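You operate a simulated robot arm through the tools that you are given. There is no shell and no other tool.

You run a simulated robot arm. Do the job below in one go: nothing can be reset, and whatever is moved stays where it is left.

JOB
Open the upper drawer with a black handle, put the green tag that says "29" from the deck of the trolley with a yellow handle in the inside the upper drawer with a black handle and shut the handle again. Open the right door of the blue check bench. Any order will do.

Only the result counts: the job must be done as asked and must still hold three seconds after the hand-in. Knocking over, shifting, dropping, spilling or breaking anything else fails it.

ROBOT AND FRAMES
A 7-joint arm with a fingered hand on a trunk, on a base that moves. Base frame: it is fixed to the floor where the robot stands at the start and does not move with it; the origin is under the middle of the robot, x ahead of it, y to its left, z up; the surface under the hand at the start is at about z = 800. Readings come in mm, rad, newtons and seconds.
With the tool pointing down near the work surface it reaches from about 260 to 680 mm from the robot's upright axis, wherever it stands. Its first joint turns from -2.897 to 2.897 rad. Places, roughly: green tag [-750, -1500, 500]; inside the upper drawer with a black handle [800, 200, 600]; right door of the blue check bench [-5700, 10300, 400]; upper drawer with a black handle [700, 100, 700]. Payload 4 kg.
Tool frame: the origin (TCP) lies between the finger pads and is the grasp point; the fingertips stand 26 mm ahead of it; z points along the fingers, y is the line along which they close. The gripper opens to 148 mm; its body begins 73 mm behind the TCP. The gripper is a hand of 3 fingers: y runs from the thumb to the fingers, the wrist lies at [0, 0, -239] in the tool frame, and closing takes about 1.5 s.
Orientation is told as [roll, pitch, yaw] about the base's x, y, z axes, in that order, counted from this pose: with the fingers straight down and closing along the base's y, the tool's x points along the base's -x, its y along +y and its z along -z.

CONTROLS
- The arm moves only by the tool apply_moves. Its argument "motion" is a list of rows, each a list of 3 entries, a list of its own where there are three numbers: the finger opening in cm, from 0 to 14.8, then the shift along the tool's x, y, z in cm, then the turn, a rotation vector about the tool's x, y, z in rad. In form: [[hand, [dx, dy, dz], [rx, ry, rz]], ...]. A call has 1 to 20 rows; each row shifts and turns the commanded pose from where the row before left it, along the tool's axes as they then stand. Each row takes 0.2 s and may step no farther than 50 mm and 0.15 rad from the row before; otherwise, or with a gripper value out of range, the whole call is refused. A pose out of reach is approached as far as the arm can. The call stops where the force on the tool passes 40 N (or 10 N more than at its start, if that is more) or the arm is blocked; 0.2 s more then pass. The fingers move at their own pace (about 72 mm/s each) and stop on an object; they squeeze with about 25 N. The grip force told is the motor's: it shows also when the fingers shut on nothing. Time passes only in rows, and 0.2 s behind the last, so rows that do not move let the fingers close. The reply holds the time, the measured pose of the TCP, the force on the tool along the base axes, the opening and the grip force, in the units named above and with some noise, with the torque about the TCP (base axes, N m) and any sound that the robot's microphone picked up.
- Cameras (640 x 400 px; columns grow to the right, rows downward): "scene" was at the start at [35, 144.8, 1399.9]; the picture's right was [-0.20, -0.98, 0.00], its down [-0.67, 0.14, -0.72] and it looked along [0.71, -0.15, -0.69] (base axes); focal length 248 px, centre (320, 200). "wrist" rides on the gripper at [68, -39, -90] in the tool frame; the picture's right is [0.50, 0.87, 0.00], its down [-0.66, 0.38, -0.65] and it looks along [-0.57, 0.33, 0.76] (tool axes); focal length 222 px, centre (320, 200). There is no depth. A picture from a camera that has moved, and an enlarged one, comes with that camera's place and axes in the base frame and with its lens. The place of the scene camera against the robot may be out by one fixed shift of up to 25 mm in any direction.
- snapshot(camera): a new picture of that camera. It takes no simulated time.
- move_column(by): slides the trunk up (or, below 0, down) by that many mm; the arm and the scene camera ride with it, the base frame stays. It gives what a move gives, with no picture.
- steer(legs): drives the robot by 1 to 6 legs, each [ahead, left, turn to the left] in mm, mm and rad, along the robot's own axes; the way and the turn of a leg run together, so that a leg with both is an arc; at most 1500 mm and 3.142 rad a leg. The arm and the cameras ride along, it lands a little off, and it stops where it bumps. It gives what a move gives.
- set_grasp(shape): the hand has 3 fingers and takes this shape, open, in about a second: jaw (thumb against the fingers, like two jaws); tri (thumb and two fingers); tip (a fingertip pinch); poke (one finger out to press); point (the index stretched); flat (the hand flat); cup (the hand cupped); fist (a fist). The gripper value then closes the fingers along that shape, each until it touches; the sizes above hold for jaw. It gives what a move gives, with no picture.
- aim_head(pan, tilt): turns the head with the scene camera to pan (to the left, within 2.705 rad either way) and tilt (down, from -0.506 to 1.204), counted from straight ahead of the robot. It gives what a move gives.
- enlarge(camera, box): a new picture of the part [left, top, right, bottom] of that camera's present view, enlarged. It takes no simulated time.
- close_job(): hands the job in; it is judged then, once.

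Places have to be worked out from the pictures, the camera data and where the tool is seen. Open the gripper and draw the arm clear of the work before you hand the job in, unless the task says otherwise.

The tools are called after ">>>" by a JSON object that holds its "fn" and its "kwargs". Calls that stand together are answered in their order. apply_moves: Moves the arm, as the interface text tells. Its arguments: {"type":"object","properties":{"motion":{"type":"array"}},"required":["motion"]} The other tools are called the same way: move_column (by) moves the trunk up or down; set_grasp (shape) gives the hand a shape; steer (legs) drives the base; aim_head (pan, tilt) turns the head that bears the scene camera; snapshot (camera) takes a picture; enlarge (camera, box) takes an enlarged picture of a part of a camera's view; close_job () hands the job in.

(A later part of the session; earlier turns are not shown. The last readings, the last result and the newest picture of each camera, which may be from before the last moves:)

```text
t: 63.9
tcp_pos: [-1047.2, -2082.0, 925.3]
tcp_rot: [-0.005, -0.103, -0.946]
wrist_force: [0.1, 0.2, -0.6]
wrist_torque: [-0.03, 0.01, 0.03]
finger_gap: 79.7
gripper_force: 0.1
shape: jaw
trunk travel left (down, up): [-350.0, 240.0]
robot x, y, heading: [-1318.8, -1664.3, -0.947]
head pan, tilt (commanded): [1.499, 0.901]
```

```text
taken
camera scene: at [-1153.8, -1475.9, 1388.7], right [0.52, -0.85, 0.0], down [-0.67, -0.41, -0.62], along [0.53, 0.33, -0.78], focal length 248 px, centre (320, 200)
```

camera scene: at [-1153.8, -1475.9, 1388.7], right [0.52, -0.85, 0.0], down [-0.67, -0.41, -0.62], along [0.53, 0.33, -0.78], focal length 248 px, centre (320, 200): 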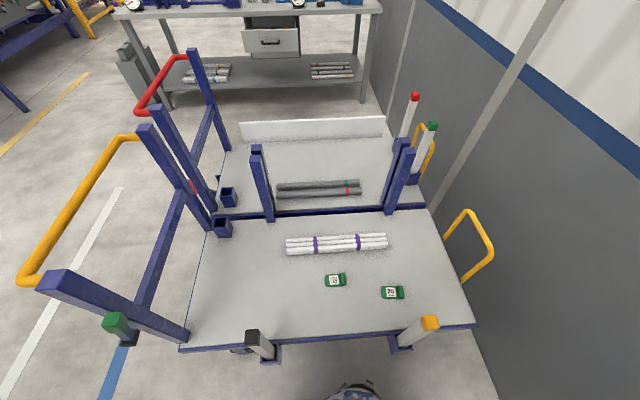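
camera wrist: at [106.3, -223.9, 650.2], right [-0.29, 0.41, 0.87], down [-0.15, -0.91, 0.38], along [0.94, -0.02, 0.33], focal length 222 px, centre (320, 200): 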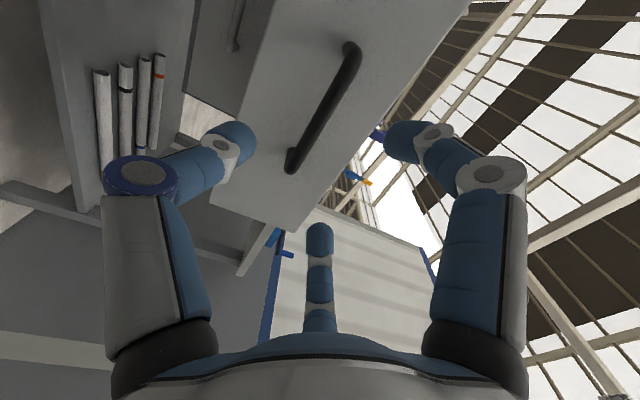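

I now stand abreast of tag 29, which lies between the two far stakes. I swing the arm round to the left at travel height, well above the stakes.

>>> {"fn": "apply_moves", "kwargs": {"motion": [[8, [0, 4.5, 0], [0, 0.1, 0]], [8, [0, 4.5, 0], [0, 0, -0.0981]], [8, [0, 4.5, 0], [0, 0, -0.0981]], [8, [0, 4.5, 0], [0, 0, -0.0981]], [8, [0, 4.5, 0], [0, 0, -0.0981]], [8, [0, 4.5, 0], [0, 0, -0.0981]], [8, [0, 4.5, 0], [0, 0, -0.0981]], [8, [0, 4.5, 0], [0, 0, -0.0981]], [8, [0, 4.5, 0], [0, 0, -0.0981]], [8, [0, 4.5, 0], [0, 0, -0.0981]], [8, [0, 4.5, 0], [0, 0, -0.0981]], [8, [0, 4.5, 0], [0, 0, -0.0981]], [8, [0, 4.5, 0], [0, 0, -0.0981]], [8, [0, 4.5, 0], [0, 0, -0.0981]], [8, [0, 4.5, 0], [0, 0, -0.0981]], [8, [0, 4.5, 0], [0, 0, -0.0981]], [8, [0, 4.5, 0], [0, 0, -0.0981]]]}}

>>> {"fn": "snapshot", "kwargs": {"camera": "wrist"}}

>>> {"fn": "snapshot", "kwargs": {"camera": "scene"}}

```text
t: 67.2
tcp_pos: [-801.7, -1590.5, 927.2]
tcp_rot: [0.013, -0.005, 0.238]
wrist_force: [0.3, -0.2, -0.5]
wrist_torque: [-0.01, 0.0, 0.0]
finger_gap: 79.8
gripper_force: 0.1
shape: jaw
trunk travel left (down, up): [-350.0, 240.0]
robot x, y, heading: [-1321.7, -1664.0, -0.949]
head pan, tilt (commanded): [1.499, 0.901]
stopped in row 16: the arm was blocked; the commanded pose is now the measured one
```

```text
taken
camera wrist: at [-859.1, -1644.9, 1016.4], right [-0.69, 0.72, 0.01], down [0.55, 0.51, 0.66], along [0.47, 0.46, -0.75], focal length 222 px, centre (320, 200)
```

wrist: 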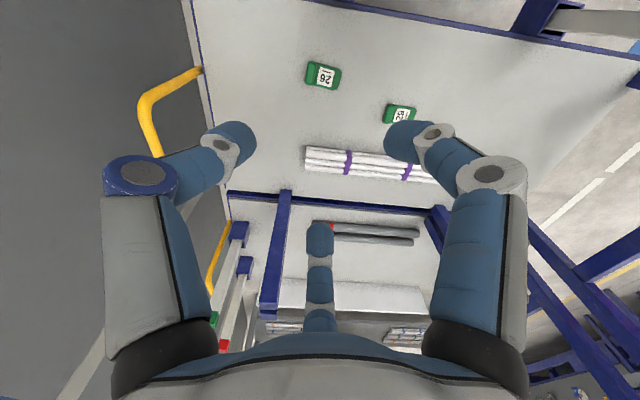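

```text
taken
camera scene: at [-1153.8, -1475.8, 1388.7], right [0.52, -0.85, 0.0], down [-0.67, -0.41, -0.62], along [0.53, 0.33, -0.78], focal length 248 px, centre (320, 200)
```

scene: 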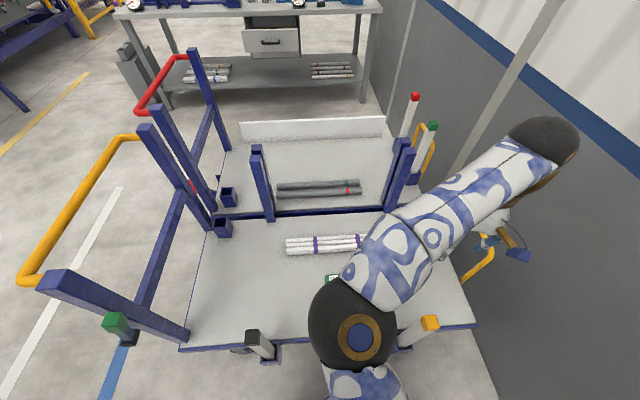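

The arm was blocked at about 62° to the left, likely by the head's mast that stands on that side. I swing back a little, then turn the whole base a bit to the left so that the tag lies more in front of me.

>>> {"fn": "apply_moves", "kwargs": {"motion": [[8, [0, -4.5, 0], [0, 0, 0.098]], [8, [0, -4.5, 0], [0, 0, 0.098]], [8, [0, -4.5, 0], [0, 0, 0.098]], [8, [0, -4.5, 0], [0, 0, 0.098]], [8, [0, -4.5, 0], [0, 0, 0.098]]]}}

>>> {"fn": "steer", "kwargs": {"legs": [[-78, -32, 0], [0, 0, 0.6]]}}

>>> {"fn": "aim_head", "kwargs": {"pan": 0.9, "tilt": 1.0}}

>>> {"fn": "snapshot", "kwargs": {"camera": "scene"}}

```text
t: 68.3
tcp_pos: [-792.9, -1812.3, 923.8]
tcp_rot: [0.012, 0.002, -0.249]
wrist_force: [-0.2, 0.2, -0.3]
wrist_torque: [-0.03, 0.0, -0.03]
finger_gap: 80.0
gripper_force: 0.1
shape: jaw
trunk travel left (down, up): [-350.0, 240.0]
robot x, y, heading: [-1320.2, -1667.9, -0.945]
head pan, tilt (commanded): [1.499, 0.901]
```

```text
t: 71.1
tcp_pos: [-872.4, -1442.1, 923.3]
tcp_rot: [0.011, 0.002, 0.357]
wrist_force: [0.4, 0.1, -0.2]
wrist_torque: [0.01, 0.0, 0.01]
finger_gap: 80.2
gripper_force: 0.0
shape: jaw
trunk travel left (down, up): [-350.0, 240.0]
robot x, y, heading: [-1386.8, -1619.5, -0.343]
head pan, tilt (commanded): [1.499, 0.901]
```

```text
t: 72.1
tcp_pos: [-872.0, -1441.5, 924.1]
tcp_rot: [0.013, 0.002, 0.356]
wrist_force: [0.0, -0.1, -0.9]
wrist_torque: [-0.02, -0.04, 0.04]
finger_gap: 80.3
gripper_force: 0.1
shape: jaw
trunk travel left (down, up): [-350.0, 240.0]
robot x, y, heading: [-1393.4, -1618.7, -0.343]
head pan, tilt (commanded): [0.901, 1.0]
```

```text
taken
camera scene: at [-1323.9, -1408.1, 1381.5], right [0.53, -0.85, 0.0], down [-0.71, -0.45, -0.54], along [0.46, 0.29, -0.84], focal length 248 px, centre (320, 200)
```

scene: 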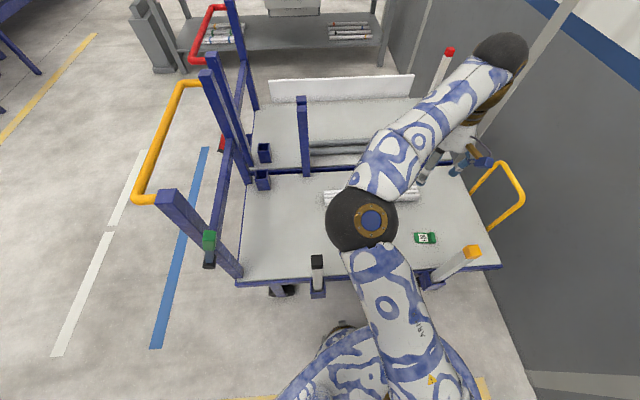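

The base now stands turned, about 570 mm from the tag with it well in the arm's free range. I shift the TCP over the estimated ridge and turn the hand so that it closes along the tag's length.

>>> {"fn": "apply_moves", "kwargs": {"motion": [[8, [-3.6, 2.6, 0], [0, 0, 0]], [8, [-3.6, 2.6, 0], [0, 0, 0]], [8, [0, 0, 0], [-0.013, 0, -0.1335]], [8, [0, 0, 0], [0, 0, -0.1335]], [8, [0, 0, 0], [0, 0, 0]]]}}

>>> {"fn": "snapshot", "kwargs": {"camera": "wrist"}}

>>> {"fn": "enlarge", "kwargs": {"camera": "wrist", "box": [240, 10, 400, 110]}}

```text
t: 73.3
tcp_pos: [-822.6, -1367.6, 922.7]
tcp_rot: [0.026, -0.004, 0.624]
wrist_force: [0.7, -0.7, -0.2]
wrist_torque: [0.0, -0.01, 0.01]
finger_gap: 79.8
gripper_force: 0.0
shape: jaw
trunk travel left (down, up): [-350.0, 240.0]
robot x, y, heading: [-1392.9, -1618.5, -0.34]
head pan, tilt (commanded): [0.901, 1.0]
```

```text
taken
camera wrist: at [-853.4, -1441.0, 1013.4], right [-0.91, 0.41, 0.02], down [0.32, 0.67, 0.67], along [0.26, 0.61, -0.75], focal length 222 px, centre (320, 200)
```

wrist: 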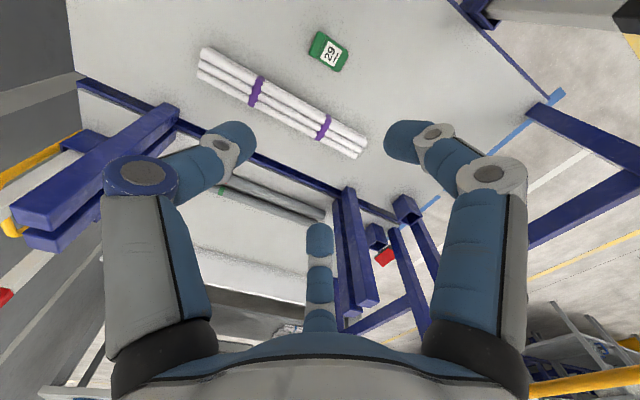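

```text
4.00 times, centred on (320, 60) of wrist
camera zoom: at [-853.4, -1441.0, 1013.4], right [-0.91, 0.41, 0.02], down [0.32, 0.67, 0.67], along [0.26, 0.61, -0.75], focal length 888 px, centre (320, 760)
```

zoom: 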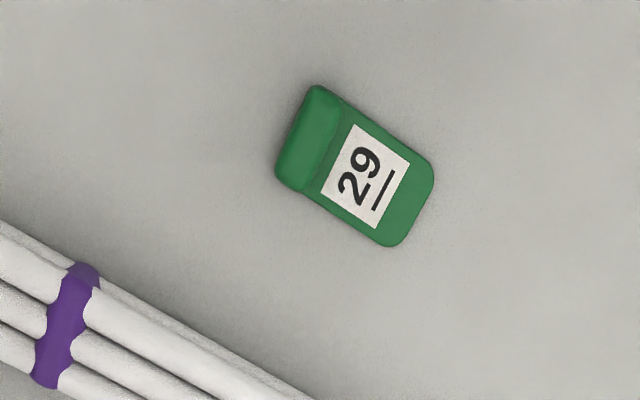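

The label is indeed "29" at close view; from the wrist camera the ridge centre is near (-831, -1377) and the tag's width runs at yaw about 0.685. The jaw's three fingers seem to close radially, so I try the "tip" shape and look at it.

>>> {"fn": "set_grasp", "kwargs": {"shape": "tip"}}

>>> {"fn": "snapshot", "kwargs": {"camera": "wrist"}}

>>> {"fn": "set_grasp", "kwargs": {"shape": "tri"}}

>>> {"fn": "snapshot", "kwargs": {"camera": "wrist"}}

```text
t: 74.2
tcp_pos: [-822.5, -1368.0, 924.6]
tcp_rot: [0.026, -0.006, 0.624]
wrist_force: [0.6, 0.5, 0.4]
wrist_torque: [-0.02, 0.01, 0.01]
finger_gap: 147.6
gripper_force: 0.2
shape: tip
trunk travel left (down, up): [-350.0, 240.0]
robot x, y, heading: [-1392.8, -1618.0, -0.343]
head pan, tilt (commanded): [0.901, 1.0]
```

```text
taken
camera wrist: at [-853.5, -1441.1, 1013.5], right [-0.91, 0.41, 0.02], down [0.32, 0.67, 0.67], along [0.26, 0.61, -0.75], focal length 222 px, centre (320, 200)
```

wrist: 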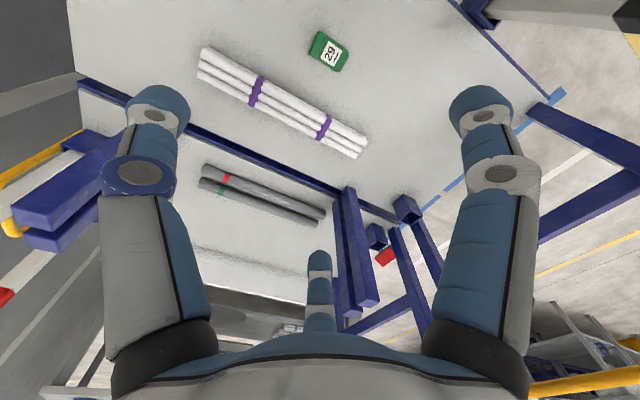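

```text
t: 75.1
tcp_pos: [-822.1, -1369.0, 923.6]
tcp_rot: [0.028, -0.007, 0.622]
wrist_force: [0.4, 0.7, 0.1]
wrist_torque: [0.01, -0.01, 0.0]
finger_gap: 147.7
gripper_force: 0.0
shape: tri
trunk travel left (down, up): [-350.0, 240.0]
robot x, y, heading: [-1393.1, -1617.3, -0.345]
head pan, tilt (commanded): [0.901, 1.0]
```

```text
taken
camera wrist: at [-853.5, -1441.1, 1013.5], right [-0.91, 0.41, 0.02], down [0.32, 0.67, 0.67], along [0.26, 0.61, -0.75], focal length 222 px, centre (320, 200)
```

wrist: 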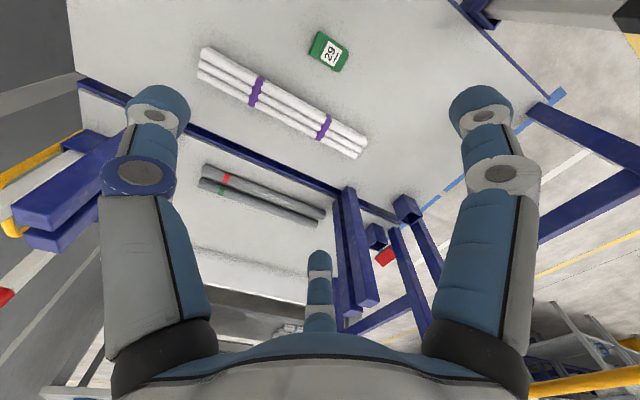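

All shapes look alike when open, so I look at "tip" and at "jaw" while partly closed.

>>> {"fn": "set_grasp", "kwargs": {"shape": "tip"}}

>>> {"fn": "apply_moves", "kwargs": {"motion": [[3, [0, 0, 0], [0.026, 0, -0.06]], [3, [0, 0, 0], [0, 0, 0]], [3, [0, 0, 0], [0, 0, 0]], [3, [0, 0, 0], [0, 0, 0]], [3, [0, 0, 0], [0, 0, 0]], [3, [0, 0, 0], [0, 0, 0]], [3, [0, 0, 0], [0, 0, 0]]]}}

>>> {"fn": "snapshot", "kwargs": {"camera": "wrist"}}

>>> {"fn": "set_grasp", "kwargs": {"shape": "jaw"}}

>>> {"fn": "apply_moves", "kwargs": {"motion": [[3, [0, 0, 0], [0, 0, 0]], [3, [0, 0, 0], [0, 0, 0]], [3, [0, 0, 0], [0, 0, 0]], [3, [0, 0, 0], [0, 0, 0]], [3, [0, 0, 0], [0, 0, 0]], [3, [0, 0, 0], [0, 0, 0]], [3, [0, 0, 0], [0, 0, 0]]]}}

>>> {"fn": "snapshot", "kwargs": {"camera": "wrist"}}

```text
t: 76.0
tcp_pos: [-823.0, -1368.3, 924.1]
tcp_rot: [0.025, -0.006, 0.62]
wrist_force: [-1.0, -0.2, 0.4]
wrist_torque: [0.03, 0.0, 0.01]
finger_gap: 147.7
gripper_force: 0.0
shape: tip
trunk travel left (down, up): [-350.0, 240.0]
robot x, y, heading: [-1390.1, -1615.1, -0.341]
head pan, tilt (commanded): [0.901, 1.0]
```

```text
t: 77.6
tcp_pos: [-822.8, -1367.4, 924.7]
tcp_rot: [-0.001, -0.005, 0.682]
wrist_force: [-0.6, 0.2, -0.3]
wrist_torque: [-0.03, 0.0, 0.0]
finger_gap: 30.6
gripper_force: 0.0
shape: tip
trunk travel left (down, up): [-350.0, 240.0]
robot x, y, heading: [-1390.4, -1616.2, -0.342]
head pan, tilt (commanded): [0.901, 1.0]
```

```text
taken
camera wrist: at [-850.8, -1440.9, 1014.5], right [-0.93, 0.36, 0.0], down [0.27, 0.7, 0.66], along [0.24, 0.61, -0.75], focal length 222 px, centre (320, 200)
```

wrist: 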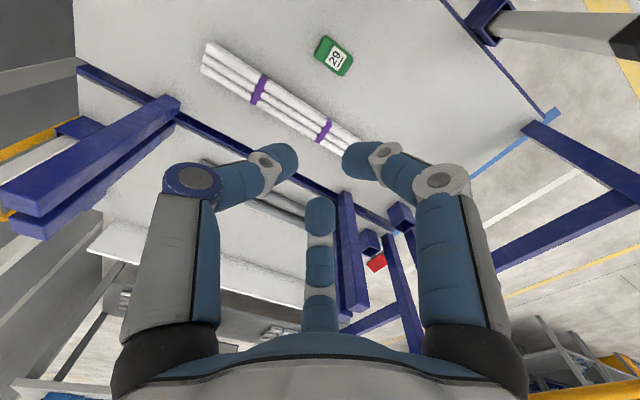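

```text
t: 78.5
tcp_pos: [-822.7, -1367.7, 924.1]
tcp_rot: [-0.001, -0.006, 0.68]
wrist_force: [-0.4, -0.2, 0.0]
wrist_torque: [0.01, -0.02, 0.0]
finger_gap: 148.0
gripper_force: 0.0
shape: jaw
trunk travel left (down, up): [-350.0, 240.0]
robot x, y, heading: [-1390.6, -1616.3, -0.342]
head pan, tilt (commanded): [0.901, 1.0]
```

```text
t: 80.1
tcp_pos: [-822.0, -1368.1, 924.0]
tcp_rot: [0.001, -0.006, 0.683]
wrist_force: [-1.1, -0.6, 0.1]
wrist_torque: [0.03, 0.0, 0.01]
finger_gap: 30.3
gripper_force: 0.0
shape: jaw
trunk travel left (down, up): [-350.0, 240.0]
robot x, y, heading: [-1393.4, -1616.9, -0.34]
head pan, tilt (commanded): [0.901, 1.0]
```

```text
taken
camera wrist: at [-850.8, -1440.9, 1014.5], right [-0.93, 0.36, 0.0], down [0.27, 0.7, 0.66], along [0.24, 0.61, -0.75], focal length 222 px, centre (320, 200)
```

wrist: 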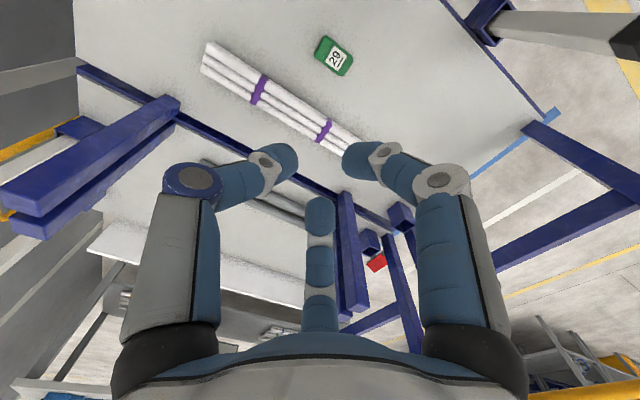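

Both shapes close radially in the same way. Before lowering, I check the arm's posture against the stakes with the head camera.

>>> {"fn": "snapshot", "kwargs": {"camera": "scene"}}

>>> {"fn": "aim_head", "kwargs": {"pan": 0.5, "tilt": 0.9}}

>>> {"fn": "snapshot", "kwargs": {"camera": "scene"}}

```text
taken
camera scene: at [-1323.8, -1408.1, 1381.4], right [0.53, -0.85, 0.0], down [-0.71, -0.45, -0.54], along [0.46, 0.29, -0.84], focal length 248 px, centre (320, 200)
```

scene: 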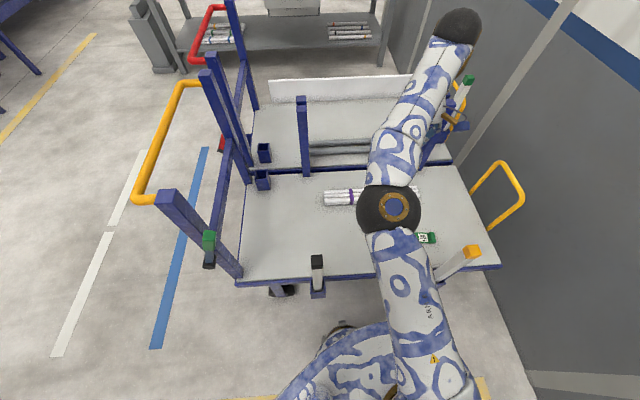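

```text
t: 81.0
tcp_pos: [-822.7, -1368.5, 923.6]
tcp_rot: [-0.001, -0.006, 0.682]
wrist_force: [0.9, 0.5, 0.1]
wrist_torque: [0.0, 0.0, 0.0]
finger_gap: 30.5
gripper_force: 0.0
shape: jaw
trunk travel left (down, up): [-350.0, 240.0]
robot x, y, heading: [-1391.3, -1619.2, -0.341]
head pan, tilt (commanded): [0.499, 0.901]
```

```text
taken
camera scene: at [-1308.4, -1433.2, 1388.7], right [0.16, -0.99, 0.0], down [-0.77, -0.12, -0.62], along [0.61, 0.1, -0.78], focal length 248 px, centre (320, 200)
```

scene: 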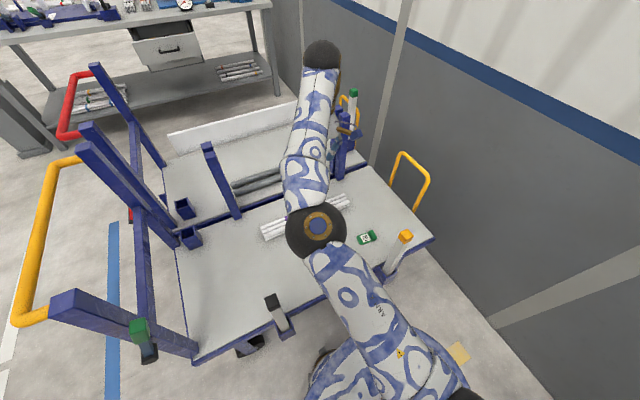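

The elbow hangs out to the left at about z 1046, so I won't lower the trunk: from this trunk height the arm can reach down to the deck with the elbow staying above the stakes (tops near z 757). I shift the base 60 mm toward the wall for more room to the black stake.

>>> {"fn": "steer", "kwargs": {"legs": [[49, -34, 0]]}}

```text
t: 81.9
tcp_pos: [-787.7, -1418.1, 924.3]
tcp_rot: [-0.001, -0.006, 0.68]
wrist_force: [0.2, 0.4, -0.4]
wrist_torque: [0.02, 0.0, -0.01]
finger_gap: 30.4
gripper_force: 0.1
shape: jaw
trunk travel left (down, up): [-350.0, 240.0]
robot x, y, heading: [-1358.3, -1665.7, -0.345]
head pan, tilt (commanded): [0.499, 0.901]
```

I move the TCP over the grip point, open to 80 mm and descend part of the way, then check.

>>> {"fn": "apply_moves", "kwargs": {"motion": [[8, [0.45, 2.6, 0], [0, 0, 0]], [8, [0.45, 2.6, 0], [0, 0, 0]], [8, [0, 0, 4], [0, 0, 0]], [8, [0, 0, 4], [0, 0, 0]], [8, [0, 0, 4], [0, 0, 0]], [8, [0, 0, 4], [0, 0, 0]], [8, [0, 0, 4], [0, 0, 0]], [8, [0, 0, 0], [0, 0, 0]]]}}

>>> {"fn": "snapshot", "kwargs": {"camera": "scene"}}

>>> {"fn": "snapshot", "kwargs": {"camera": "wrist"}}

```text
t: 83.7
tcp_pos: [-824.8, -1382.9, 724.4]
tcp_rot: [-0.002, -0.005, 0.681]
wrist_force: [0.4, -0.6, 0.5]
wrist_torque: [0.03, -0.03, -0.02]
finger_gap: 79.5
gripper_force: 0.0
shape: jaw
trunk travel left (down, up): [-350.0, 240.0]
robot x, y, heading: [-1356.2, -1668.4, -0.341]
head pan, tilt (commanded): [0.499, 0.901]
```

```text
taken
camera scene: at [-1273.1, -1482.3, 1388.7], right [0.16, -0.99, 0.0], down [-0.77, -0.12, -0.62], along [0.61, 0.1, -0.78], focal length 248 px, centre (320, 200)
```

scene: 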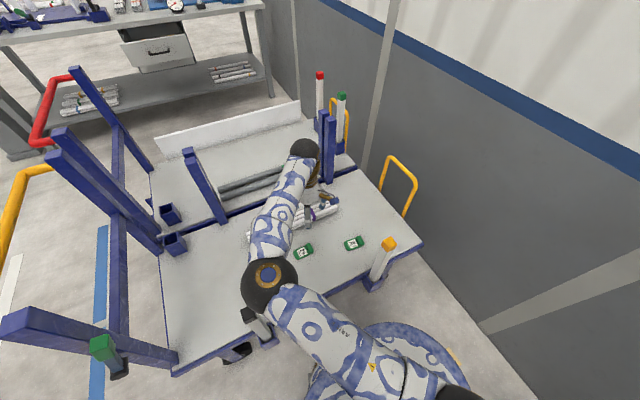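

```text
taken
camera wrist: at [-853.1, -1455.2, 814.0], right [-0.93, 0.36, 0.0], down [0.27, 0.7, 0.66], along [0.24, 0.61, -0.75], focal length 222 px, centre (320, 200)
```

wrist: 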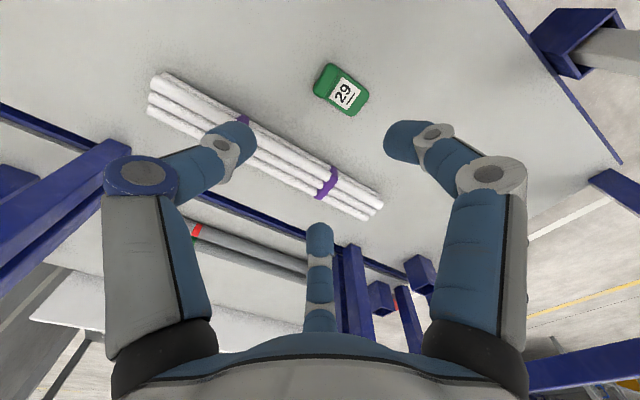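

The elbow is near (-1137, -1366, 945), more than 100 mm from the black stake's top (-1145, -1284, 750), and stays clear on the way down. I enlarge the wrist view to refine the tag's place.

>>> {"fn": "enlarge", "kwargs": {"camera": "wrist", "box": [290, 50, 390, 130]}}

```text
5.00 times, centred on (340, 90) of wrist
camera zoom: at [-853.1, -1455.2, 814.0], right [-0.93, 0.36, 0.0], down [0.27, 0.7, 0.66], along [0.24, 0.61, -0.75], focal length 1111 px, centre (220, 750)
```

zoom: 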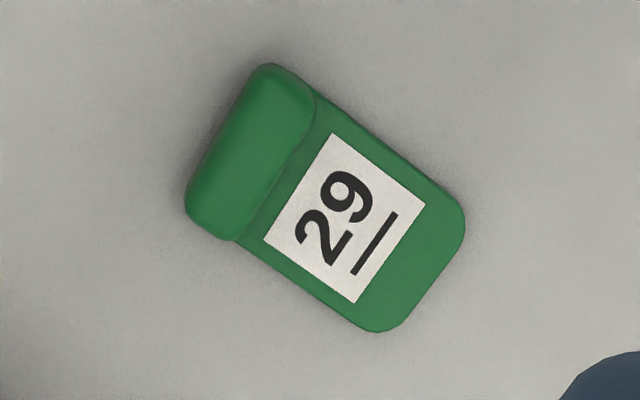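

The tag's width direction is about 0.63 rad and its ridge centre near (-832, -1378). I correct yaw and position and descend to z about 560.

>>> {"fn": "apply_moves", "kwargs": {"motion": [[8, [0.36, -0.07, 2], [0, 0, 0.053]], [8, [0, 0, 3.6], [0, 0, 0]], [8, [0, 0, 3.6], [0, 0, 0]], [8, [0, 0, 3.6], [0, 0, 0]], [8, [0, 0, 3.6], [0, 0, 0]], [8, [0, 0, 0], [0, 0, 0]]]}}

>>> {"fn": "snapshot", "kwargs": {"camera": "wrist"}}

>>> {"fn": "snapshot", "kwargs": {"camera": "scene"}}

```text
t: 85.1
tcp_pos: [-825.9, -1384.7, 560.3]
tcp_rot: [0.0, -0.004, 0.628]
wrist_force: [0.6, -0.3, 0.2]
wrist_torque: [0.0, -0.01, 0.02]
finger_gap: 79.7
gripper_force: 0.0
shape: jaw
trunk travel left (down, up): [-350.0, 240.0]
robot x, y, heading: [-1357.2, -1666.8, -0.344]
head pan, tilt (commanded): [0.499, 0.901]
```

```text
taken
camera wrist: at [-858.0, -1456.3, 651.3], right [-0.91, 0.41, 0.0], down [0.3, 0.69, 0.66], along [0.27, 0.6, -0.75], focal length 222 px, centre (320, 200)
```

wrist: 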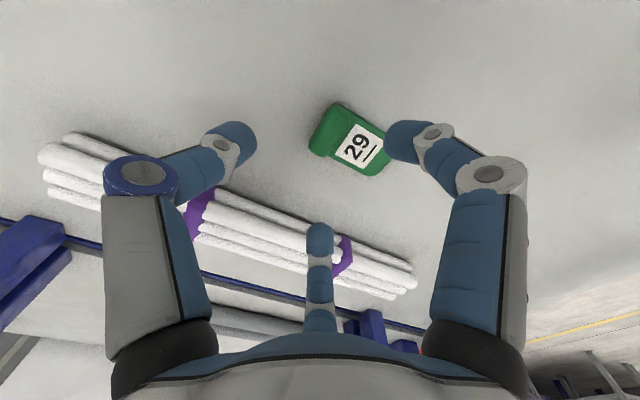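

```text
taken
camera scene: at [-1273.1, -1482.3, 1388.7], right [0.16, -0.99, 0.0], down [-0.77, -0.12, -0.62], along [0.61, 0.1, -0.78], focal length 248 px, centre (320, 200)
```

scene: 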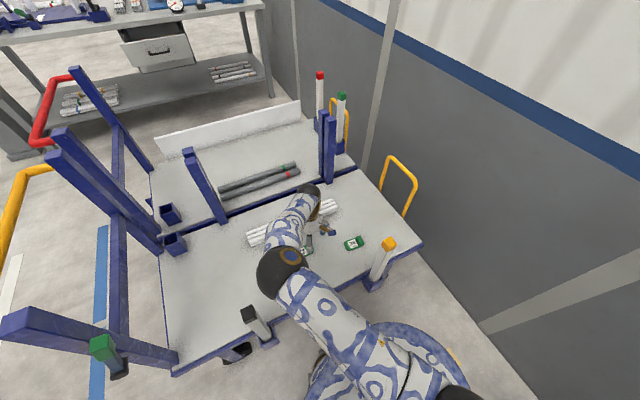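

The elbow stays well clear. I enlarge the wrist view once more to fix the tag's height and place by comparison with the higher view.

>>> {"fn": "enlarge", "kwargs": {"camera": "wrist", "box": [290, 90, 400, 190]}}

```text
4.00 times, centred on (345, 140) of wrist
camera zoom: at [-858.0, -1456.3, 651.3], right [-0.91, 0.41, 0.0], down [0.3, 0.69, 0.66], along [0.27, 0.6, -0.75], focal length 888 px, centre (220, 440)
```

zoom: 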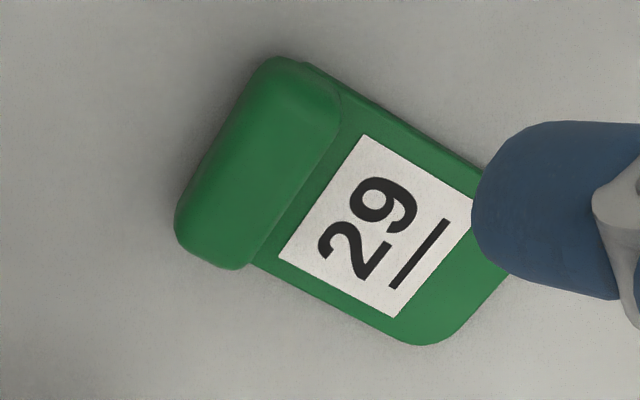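

The plate's top comes out at z about 461, so the deck is near 453 and the ridge spans about 453–475. I descend to z 500 with the hand opened to 90 mm.

>>> {"fn": "apply_moves", "kwargs": {"motion": [[9, [0.06, 0, 2], [0, -0.004, 0]], [9, [0, 0, 2], [0, 0, 0]], [9, [0, 0, 2], [0, 0, 0]], [9, [0, 0, 0], [0, 0, 0]]]}}

>>> {"fn": "snapshot", "kwargs": {"camera": "wrist"}}

```text
t: 86.1
tcp_pos: [-827.0, -1385.4, 499.5]
tcp_rot: [0.0, -0.01, 0.629]
wrist_force: [-0.4, -0.2, 0.2]
wrist_torque: [0.0, 0.0, 0.0]
finger_gap: 89.5
gripper_force: 0.0
shape: jaw
trunk travel left (down, up): [-350.0, 240.0]
robot x, y, heading: [-1357.8, -1670.2, -0.344]
head pan, tilt (commanded): [0.499, 0.901]
```

```text
taken
camera wrist: at [-859.3, -1456.8, 590.5], right [-0.91, 0.41, -0.01], down [0.3, 0.69, 0.66], along [0.27, 0.6, -0.75], focal length 222 px, centre (320, 200)
```

wrist: 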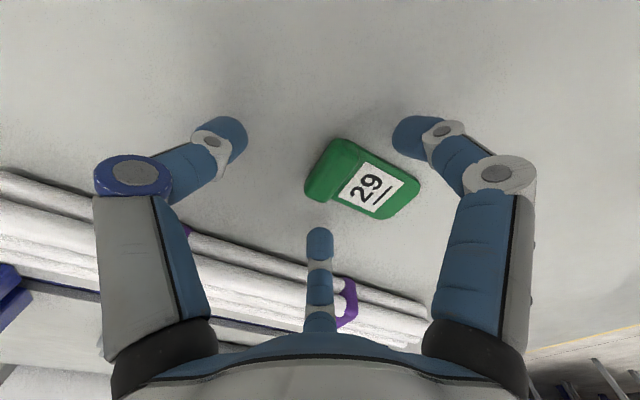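

The hand straddles the tag; the tube bundle is near the third finger's outer side, so I narrow the opening to 70 mm and descend to z about 488, watching the force.

>>> {"fn": "apply_moves", "kwargs": {"motion": [[7, [0, 0, 0], [0, 0.01, 0]], [7, [0, 0, 0.6], [0, 0, 0]], [7, [0, 0, 0.5], [0, 0, 0]], [7, [0, 0, 0], [0, 0, 0]]]}}

>>> {"fn": "snapshot", "kwargs": {"camera": "wrist"}}

```text
t: 87.1
tcp_pos: [-827.6, -1384.8, 489.4]
tcp_rot: [-0.001, 0.0, 0.628]
wrist_force: [1.2, -0.5, 0.0]
wrist_torque: [0.02, 0.01, 0.01]
finger_gap: 70.4
gripper_force: 0.0
shape: jaw
trunk travel left (down, up): [-350.0, 240.0]
robot x, y, heading: [-1355.7, -1667.8, -0.339]
head pan, tilt (commanded): [0.499, 0.901]
```

```text
taken
camera wrist: at [-859.5, -1456.1, 580.1], right [-0.91, 0.41, 0.0], down [0.31, 0.69, 0.65], along [0.27, 0.6, -0.76], focal length 222 px, centre (320, 200)
```

wrist: 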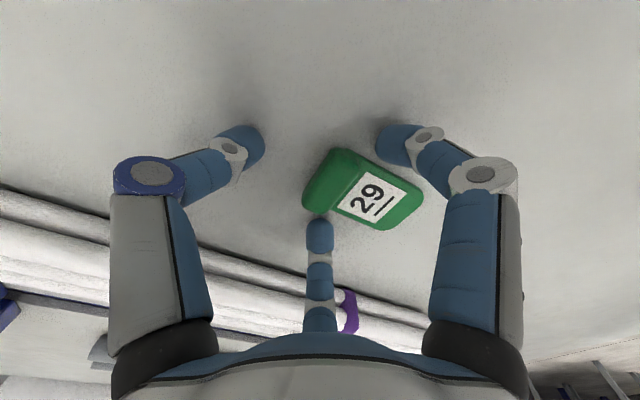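

No contact yet at z 489. I shift 2 mm outward along the tag and descend in small steps to feel for the deck.

>>> {"fn": "apply_moves", "kwargs": {"motion": [[7, [0, -0.2, 0.2], [0, 0, 0]], [7, [0, 0, 0.2], [0, 0, 0]], [7, [0, 0, 0], [0, 0, 0]]]}}

>>> {"fn": "apply_moves", "kwargs": {"motion": [[7, [0, 0, 0.2], [0, 0, 0]], [7, [0, 0, 0], [0, 0, 0]]]}}

```text
t: 87.9
tcp_pos: [-826.1, -1386.4, 485.3]
tcp_rot: [0.002, -0.003, 0.629]
wrist_force: [-0.2, 1.0, 17.7]
wrist_torque: [0.18, 0.28, 0.03]
finger_gap: 71.0
gripper_force: 0.1
shape: jaw
trunk travel left (down, up): [-350.0, 240.0]
robot x, y, heading: [-1357.9, -1666.8, -0.344]
head pan, tilt (commanded): [0.499, 0.901]
```

```text
t: 88.5
tcp_pos: [-828.6, -1388.1, 484.5]
tcp_rot: [0.001, -0.001, 0.626]
wrist_force: [-4.0, 3.7, 26.6]
wrist_torque: [0.56, 0.41, -0.02]
finger_gap: 53.6
gripper_force: 11.8
shape: jaw
trunk travel left (down, up): [-350.0, 240.0]
robot x, y, heading: [-1358.8, -1665.4, -0.342]
head pan, tilt (commanded): [0.499, 0.901]
```

The tips touch the deck at about z 486. I raise the hand 3 mm and check before closing.

>>> {"fn": "apply_moves", "kwargs": {"motion": [[7, [0, 0, -0.3], [0, 0, 0]], [7, [0, 0, -0.1], [0, 0, 0]], [7, [0, 0, 0], [0, 0, 0]]]}}

>>> {"fn": "snapshot", "kwargs": {"camera": "wrist"}}

```text
t: 89.3
tcp_pos: [-827.1, -1387.3, 486.6]
tcp_rot: [-0.003, 0.002, 0.626]
wrist_force: [0.8, 0.5, 1.4]
wrist_torque: [0.06, 0.09, -0.03]
finger_gap: 37.2
gripper_force: 25.0
shape: jaw
trunk travel left (down, up): [-350.0, 240.0]
robot x, y, heading: [-1357.5, -1668.1, -0.341]
head pan, tilt (commanded): [0.499, 0.901]
```

```text
taken
camera wrist: at [-858.8, -1458.3, 577.0], right [-0.91, 0.41, 0.0], down [0.31, 0.69, 0.65], along [0.27, 0.6, -0.76], focal length 222 px, centre (320, 200)
```

wrist: 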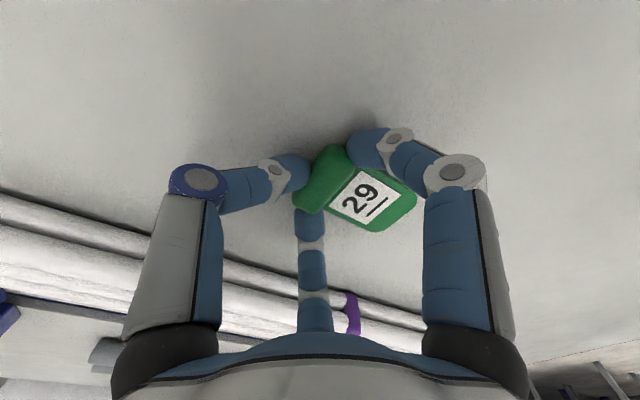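

The fingers have already drawn in onto the tag (gap 37 mm, 25 N), with thumb and both fingers on the ridge. I now command a full close.

>>> {"fn": "apply_moves", "kwargs": {"motion": [[0, [0, 0, 0], [0, 0, 0]], [0, [0, 0, 0], [0, 0, 0]], [0, [0, 0, 0], [0, 0, 0]], [0, [0, 0, 0], [0, 0, 0]], [0, [0, 0, 0], [0, 0, 0]], [0, [0, 0, 0], [0, 0, 0]], [0, [0, 0, 0], [0, 0, 0]]]}}

>>> {"fn": "snapshot", "kwargs": {"camera": "wrist"}}

```text
t: 90.9
tcp_pos: [-827.6, -1387.1, 486.9]
tcp_rot: [-0.001, 0.0, 0.627]
wrist_force: [-0.6, 0.4, -0.1]
wrist_torque: [0.02, 0.0, 0.01]
finger_gap: 37.0
gripper_force: 24.6
shape: jaw
trunk travel left (down, up): [-350.0, 240.0]
robot x, y, heading: [-1355.8, -1662.8, -0.344]
head pan, tilt (commanded): [0.499, 0.901]
```

```text
taken
camera wrist: at [-858.6, -1457.6, 577.7], right [-0.91, 0.41, 0.0], down [0.31, 0.69, 0.65], along [0.27, 0.6, -0.76], focal length 222 px, centre (320, 200)
```

wrist: 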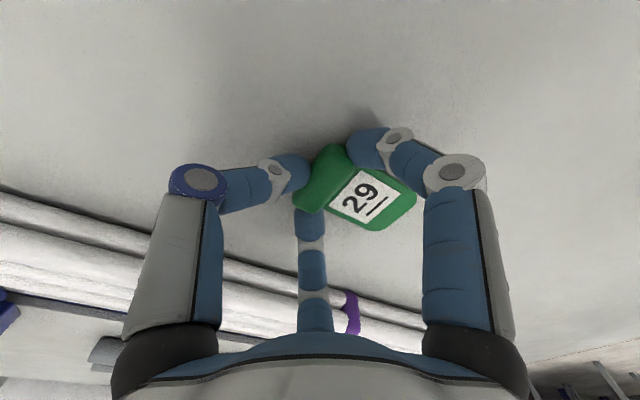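

The grip is steady at 37 mm and 25 N. I lift gently by 4 cm and look.

>>> {"fn": "apply_moves", "kwargs": {"motion": [[0, [0, 0, -0.5], [0, 0, 0]], [0, [0, 0, -0.5], [0, 0, 0]], [0, [0, 0, -1], [0, 0, 0]], [0, [0, 0, -1], [0, 0, 0]], [0, [0, 0, -1], [0, 0, 0]]]}}

>>> {"fn": "snapshot", "kwargs": {"camera": "wrist"}}

```text
t: 92.1
tcp_pos: [-827.6, -1387.7, 526.4]
tcp_rot: [-0.001, 0.0, 0.627]
wrist_force: [0.8, -0.1, -0.9]
wrist_torque: [-0.02, 0.01, -0.04]
finger_gap: 36.8
gripper_force: 25.2
shape: jaw
trunk travel left (down, up): [-350.0, 240.0]
robot x, y, heading: [-1355.5, -1666.2, -0.345]
head pan, tilt (commanded): [0.499, 0.901]
```

```text
taken
camera wrist: at [-858.9, -1457.6, 618.3], right [-0.91, 0.41, 0.0], down [0.31, 0.69, 0.65], along [0.27, 0.6, -0.76], focal length 222 px, centre (320, 200)
```

wrist: 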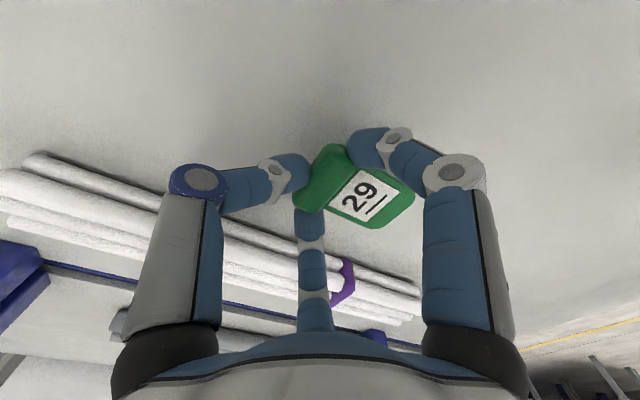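

The tag is in the hand. I lift it up to travel height.

>>> {"fn": "apply_moves", "kwargs": {"motion": [[0, [0, 0, -2], [0, 0, 0]], [0, [0, 0, -3], [0, 0, 0]], [0, [0, 0, -3], [0, 0, 0]], [0, [0, 0, -4], [0, 0, 0]], [0, [0, 0, -4], [0, 0, 0]], [0, [0, 0, -4], [0, 0, 0]], [0, [0, 0, -4], [0, 0, 0]], [0, [0, 0, -4], [0, 0, 0]], [0, [0, 0, -4], [0, 0, 0]], [0, [0, 0, -4], [0, 0, 0]], [0, [0, 0, -3], [0, 0, 0]], [0, [0, 0, -1], [0, 0, 0]]]}}

>>> {"fn": "snapshot", "kwargs": {"camera": "scene"}}

>>> {"fn": "snapshot", "kwargs": {"camera": "wrist"}}

```text
t: 94.7
tcp_pos: [-825.1, -1387.4, 925.7]
tcp_rot: [0.0, 0.003, 0.629]
wrist_force: [0.8, 0.1, 0.6]
wrist_torque: [0.0, 0.03, -0.01]
finger_gap: 36.8
gripper_force: 25.1
shape: jaw
trunk travel left (down, up): [-350.0, 240.0]
robot x, y, heading: [-1355.4, -1667.2, -0.346]
head pan, tilt (commanded): [0.499, 0.901]
```

```text
taken
camera scene: at [-1273.2, -1482.4, 1388.7], right [0.16, -0.99, 0.0], down [-0.77, -0.12, -0.62], along [0.61, 0.1, -0.78], focal length 248 px, centre (320, 200)
```

scene: 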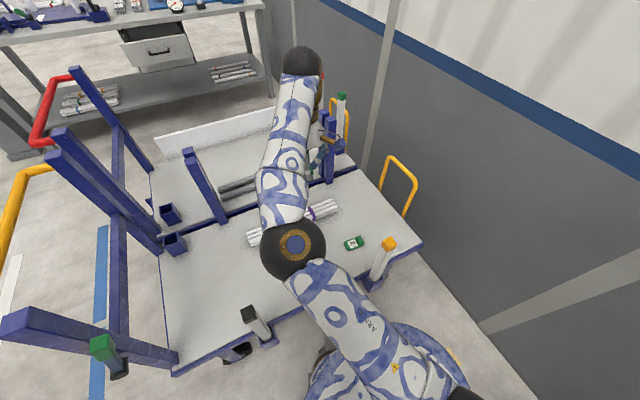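

```text
taken
camera wrist: at [-856.9, -1457.9, 1016.3], right [-0.91, 0.41, 0.0], down [0.31, 0.69, 0.65], along [0.27, 0.6, -0.76], focal length 222 px, centre (320, 200)
```

wrist: 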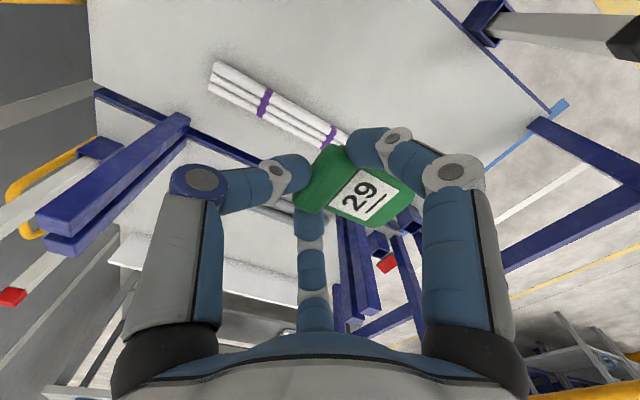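

The tag is held firmly (gap 37 mm). I swing the arm back to straight ahead of the robot and draw it in, so that it will clear the handle posts when I back out.

>>> {"fn": "apply_moves", "kwargs": {"motion": [[0, [1.99, -3.96, 0], [0, 0, 0.08]], [0, [1.99, -3.96, 0], [0, 0, 0.08]], [0, [1.99, -3.96, 0], [0, 0, 0.08]], [0, [1.99, -3.96, 0], [0, 0, 0.08]], [0, [1.99, -3.96, 0], [0, 0, 0.08]], [0, [1.99, -3.96, 0], [0, 0, 0.08]], [0, [1.99, -3.96, 0], [0, 0, 0.08]], [0, [1.99, -3.96, 0], [0, 0, 0.08]], [0, [1.99, -3.96, 0], [0, 0, 0.08]], [0, [1.99, -3.96, 0], [0, 0, 0.08]]]}}

>>> {"fn": "snapshot", "kwargs": {"camera": "scene"}}

```text
t: 96.9
tcp_pos: [-912.2, -1810.5, 927.4]
tcp_rot: [-0.001, 0.001, -0.173]
wrist_force: [0.5, 1.2, -0.9]
wrist_torque: [0.0, 0.03, -0.01]
finger_gap: 36.5
gripper_force: 25.1
shape: jaw
trunk travel left (down, up): [-350.0, 240.0]
robot x, y, heading: [-1356.8, -1669.3, -0.347]
head pan, tilt (commanded): [0.499, 0.901]
```

```text
taken
camera scene: at [-1273.1, -1482.4, 1388.7], right [0.16, -0.99, 0.0], down [-0.77, -0.12, -0.62], along [0.61, 0.1, -0.78], focal length 248 px, centre (320, 200)
```

scene: 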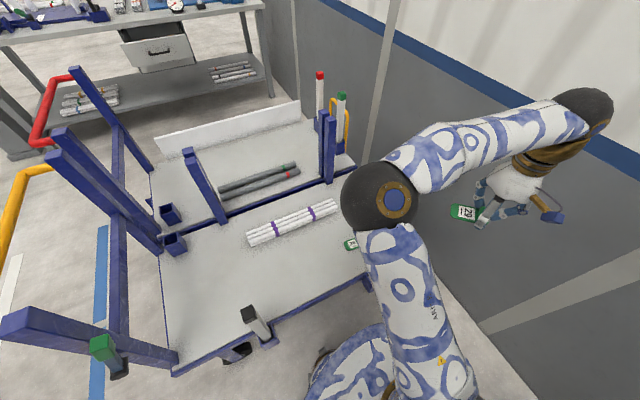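

The arm now points ahead with the tag in the hand. I turn the base back parallel to the trolley and reverse out of the aisle.

>>> {"fn": "steer", "kwargs": {"legs": [[0, 0, -0.6], [-680, 0, 0], [-690, 0, 0]]}}

>>> {"fn": "aim_head", "kwargs": {"pan": 0.6, "tilt": 0.5}}

>>> {"fn": "snapshot", "kwargs": {"camera": "scene"}}

>>> {"fn": "snapshot", "kwargs": {"camera": "wrist"}}

```text
t: 105.7
tcp_pos: [-1871.9, -933.5, 928.7]
tcp_rot: [0.0, 0.001, -0.763]
wrist_force: [0.1, -0.1, 0.2]
wrist_torque: [-0.01, 0.04, 0.01]
finger_gap: 36.3
gripper_force: 25.4
shape: jaw
trunk travel left (down, up): [-350.0, 240.0]
robot x, y, heading: [-2160.2, -563.7, -0.934]
head pan, tilt (commanded): [0.499, 0.901]
```

```text
t: 106.5
tcp_pos: [-1871.7, -932.3, 927.5]
tcp_rot: [0.0, 0.0, -0.763]
wrist_force: [-0.2, -0.3, -0.8]
wrist_torque: [0.02, 0.01, -0.03]
finger_gap: 36.6
gripper_force: 25.1
shape: jaw
trunk travel left (down, up): [-350.0, 240.0]
robot x, y, heading: [-2162.7, -564.1, -0.934]
head pan, tilt (commanded): [0.6, 0.499]
```

```text
taken
camera scene: at [-1975.7, -446.9, 1422.5], right [-0.33, -0.94, 0.0], down [-0.45, 0.16, -0.88], along [0.83, -0.29, -0.48], focal length 248 px, centre (320, 200)
```

scene: 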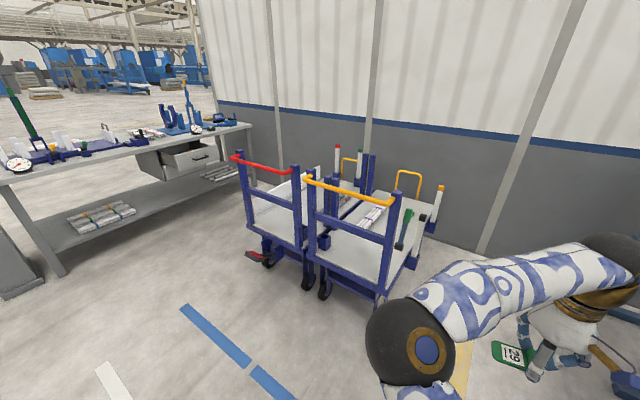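

```text
taken
camera wrist: at [-1947.4, -912.6, 1018.1], right [0.24, 0.97, 0.0], down [0.74, -0.18, 0.65], along [0.64, -0.15, -0.76], focal length 222 px, centre (320, 200)
```

wrist: 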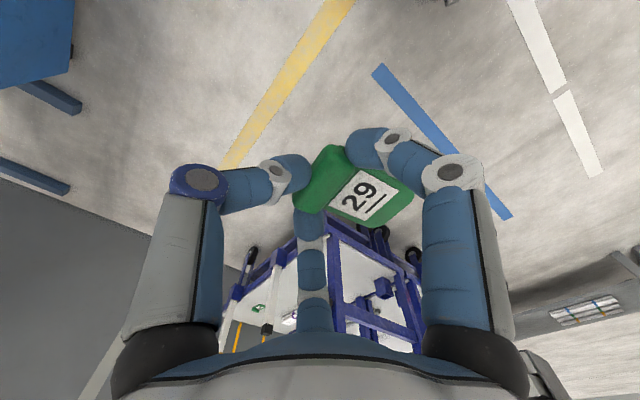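

The tag is still held. I drive back past the trolleys toward the bench and straighten to heading 0.

>>> {"fn": "steer", "kwargs": {"legs": [[0, 935, 0], [0, 935, 0], [0, 0, 0.934]]}}

>>> {"fn": "aim_head", "kwargs": {"pan": -0.3, "tilt": 0.6}}

>>> {"fn": "snapshot", "kwargs": {"camera": "scene"}}

```text
t: 118.3
tcp_pos: [-189.3, 555.7, 927.7]
tcp_rot: [0.0, 0.0, 0.166]
wrist_force: [-0.6, -0.7, 0.9]
wrist_torque: [-0.01, 0.01, 0.01]
finger_gap: 36.4
gripper_force: 25.1
shape: jaw
trunk travel left (down, up): [-350.0, 240.0]
robot x, y, heading: [-654.1, 546.3, -0.005]
head pan, tilt (commanded): [0.6, 0.499]
```

```text
t: 119.5
tcp_pos: [-189.0, 555.4, 927.3]
tcp_rot: [0.001, 0.0, 0.167]
wrist_force: [-0.6, -0.4, 0.0]
wrist_torque: [0.02, -0.01, 0.01]
finger_gap: 36.2
gripper_force: 25.1
shape: jaw
trunk travel left (down, up): [-350.0, 240.0]
robot x, y, heading: [-658.0, 540.8, -0.006]
head pan, tilt (commanded): [-0.3, 0.6]
```

```text
taken
camera scene: at [-616.8, 678.4, 1413.5], right [-0.3, -0.95, 0.0], down [-0.54, 0.17, -0.83], along [0.79, -0.25, -0.56], focal length 248 px, centre (320, 200)
```

scene: 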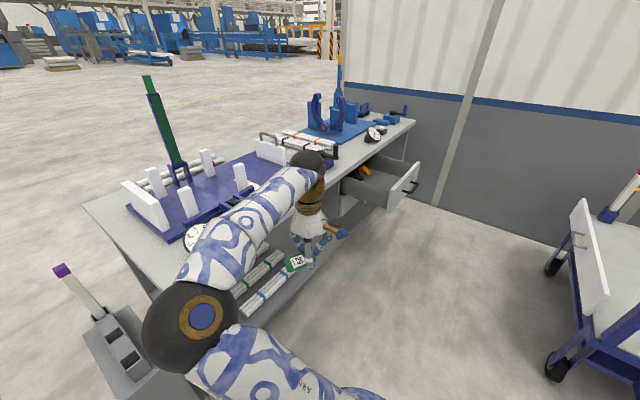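

The way to the open drawer is clear. I drive diagonally to about (-120, 0), keeping the hand above bench height and in front of the bench's edge.

>>> {"fn": "steer", "kwargs": {"legs": [[536, -543, 0.006]]}}

>>> {"fn": "aim_head", "kwargs": {"pan": -0.25, "tilt": 0.9}}

>>> {"fn": "snapshot", "kwargs": {"camera": "scene"}}

>>> {"fn": "snapshot", "kwargs": {"camera": "wrist"}}

```text
t: 123.7
tcp_pos: [346.8, 12.0, 927.0]
tcp_rot: [0.001, 0.0, 0.173]
wrist_force: [-0.4, -0.1, -0.6]
wrist_torque: [-0.01, 0.05, 0.03]
finger_gap: 36.7
gripper_force: 24.8
shape: jaw
trunk travel left (down, up): [-350.0, 240.0]
robot x, y, heading: [-117.7, -2.9, 0.001]
head pan, tilt (commanded): [-0.3, 0.6]
```

```text
t: 124.5
tcp_pos: [346.9, 10.7, 926.7]
tcp_rot: [0.001, 0.0, 0.174]
wrist_force: [-0.4, 0.2, -0.3]
wrist_torque: [0.0, -0.03, -0.02]
finger_gap: 36.6
gripper_force: 25.5
shape: jaw
trunk travel left (down, up): [-350.0, 240.0]
robot x, y, heading: [-120.2, -8.1, -0.003]
head pan, tilt (commanded): [-0.25, 0.901]
```

```text
taken
camera scene: at [-92.1, 138.7, 1388.8], right [-0.25, -0.97, 0.0], down [-0.76, 0.19, -0.62], along [0.6, -0.15, -0.78], focal length 248 px, centre (320, 200)
```

scene: 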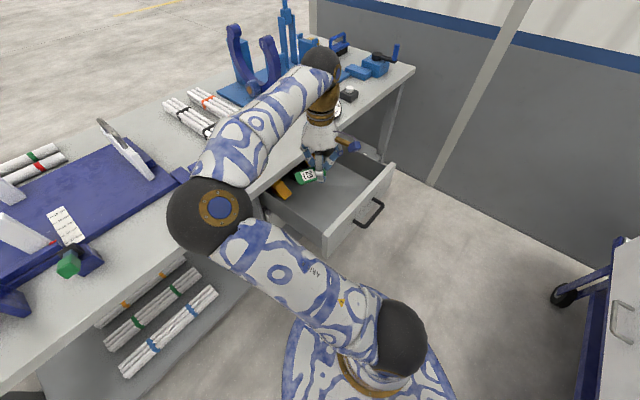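

```text
taken
camera wrist: at [287.4, -37.9, 1018.1], right [-0.64, 0.77, 0.0], down [0.58, 0.49, 0.65], along [0.5, 0.42, -0.76], focal length 222 px, centre (320, 200)
```

wrist: 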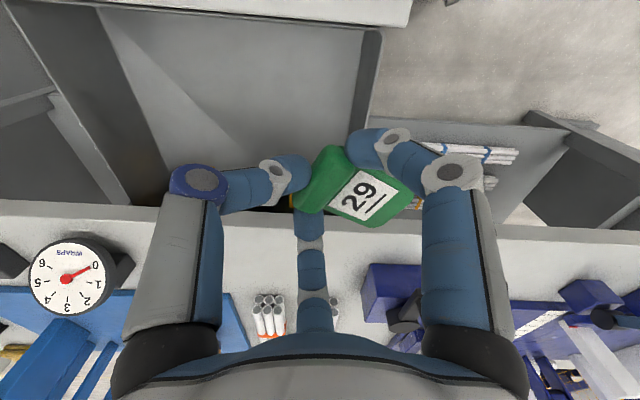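

The drawer's free interior spans roughly n 222–455 and u -470 to -150, with the tools further back. I move the TCP over a free spot at about (437, -86) and descend to z about 760.

>>> {"fn": "apply_moves", "kwargs": {"motion": [[0, [-2.4, -3.67, 0], [0, 0, 0]], [0, [-2.4, -3.67, 0], [0, 0, 0]], [0, [-2.4, -3.67, 0], [0, 0, 0]], [0, [0, 0, 4], [0, 0, 0]], [0, [0, 0, 4], [0, 0, 0]], [0, [0, 0, 4], [0, 0, 0]], [0, [0, 0, 4], [0, 0, 0]], [0, [0, 0, 0], [0, 0, 0]]]}}

>>> {"fn": "snapshot", "kwargs": {"camera": "scene"}}

>>> {"fn": "snapshot", "kwargs": {"camera": "wrist"}}

```text
t: 126.3
tcp_pos: [438.9, -84.1, 767.8]
tcp_rot: [-0.001, 0.0, 0.172]
wrist_force: [0.4, 0.0, -1.0]
wrist_torque: [-0.06, 0.01, 0.03]
finger_gap: 36.2
gripper_force: 24.7
shape: jaw
trunk travel left (down, up): [-350.0, 240.0]
robot x, y, heading: [-118.8, -1.3, -0.001]
head pan, tilt (commanded): [-0.25, 0.901]
```

```text
taken
camera scene: at [-92.0, 138.7, 1388.7], right [-0.25, -0.97, 0.0], down [-0.76, 0.19, -0.62], along [0.6, -0.15, -0.78], focal length 248 px, centre (320, 200)
```

scene: 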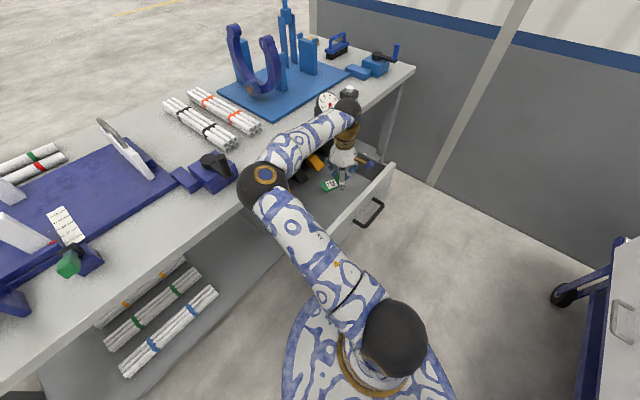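

```text
taken
camera wrist: at [378.8, -133.5, 858.5], right [-0.64, 0.77, 0.0], down [0.58, 0.49, 0.65], along [0.5, 0.42, -0.76], focal length 222 px, centre (320, 200)
```

wrist: 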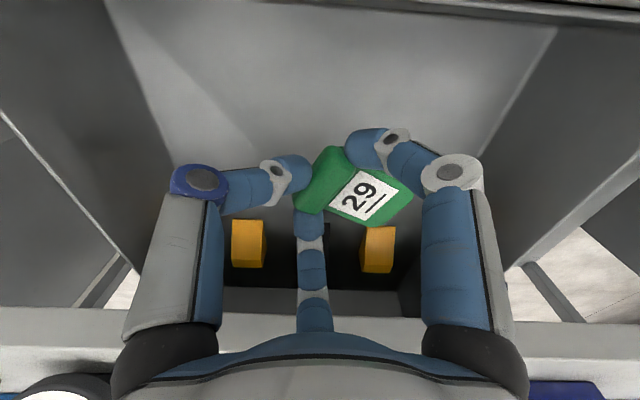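

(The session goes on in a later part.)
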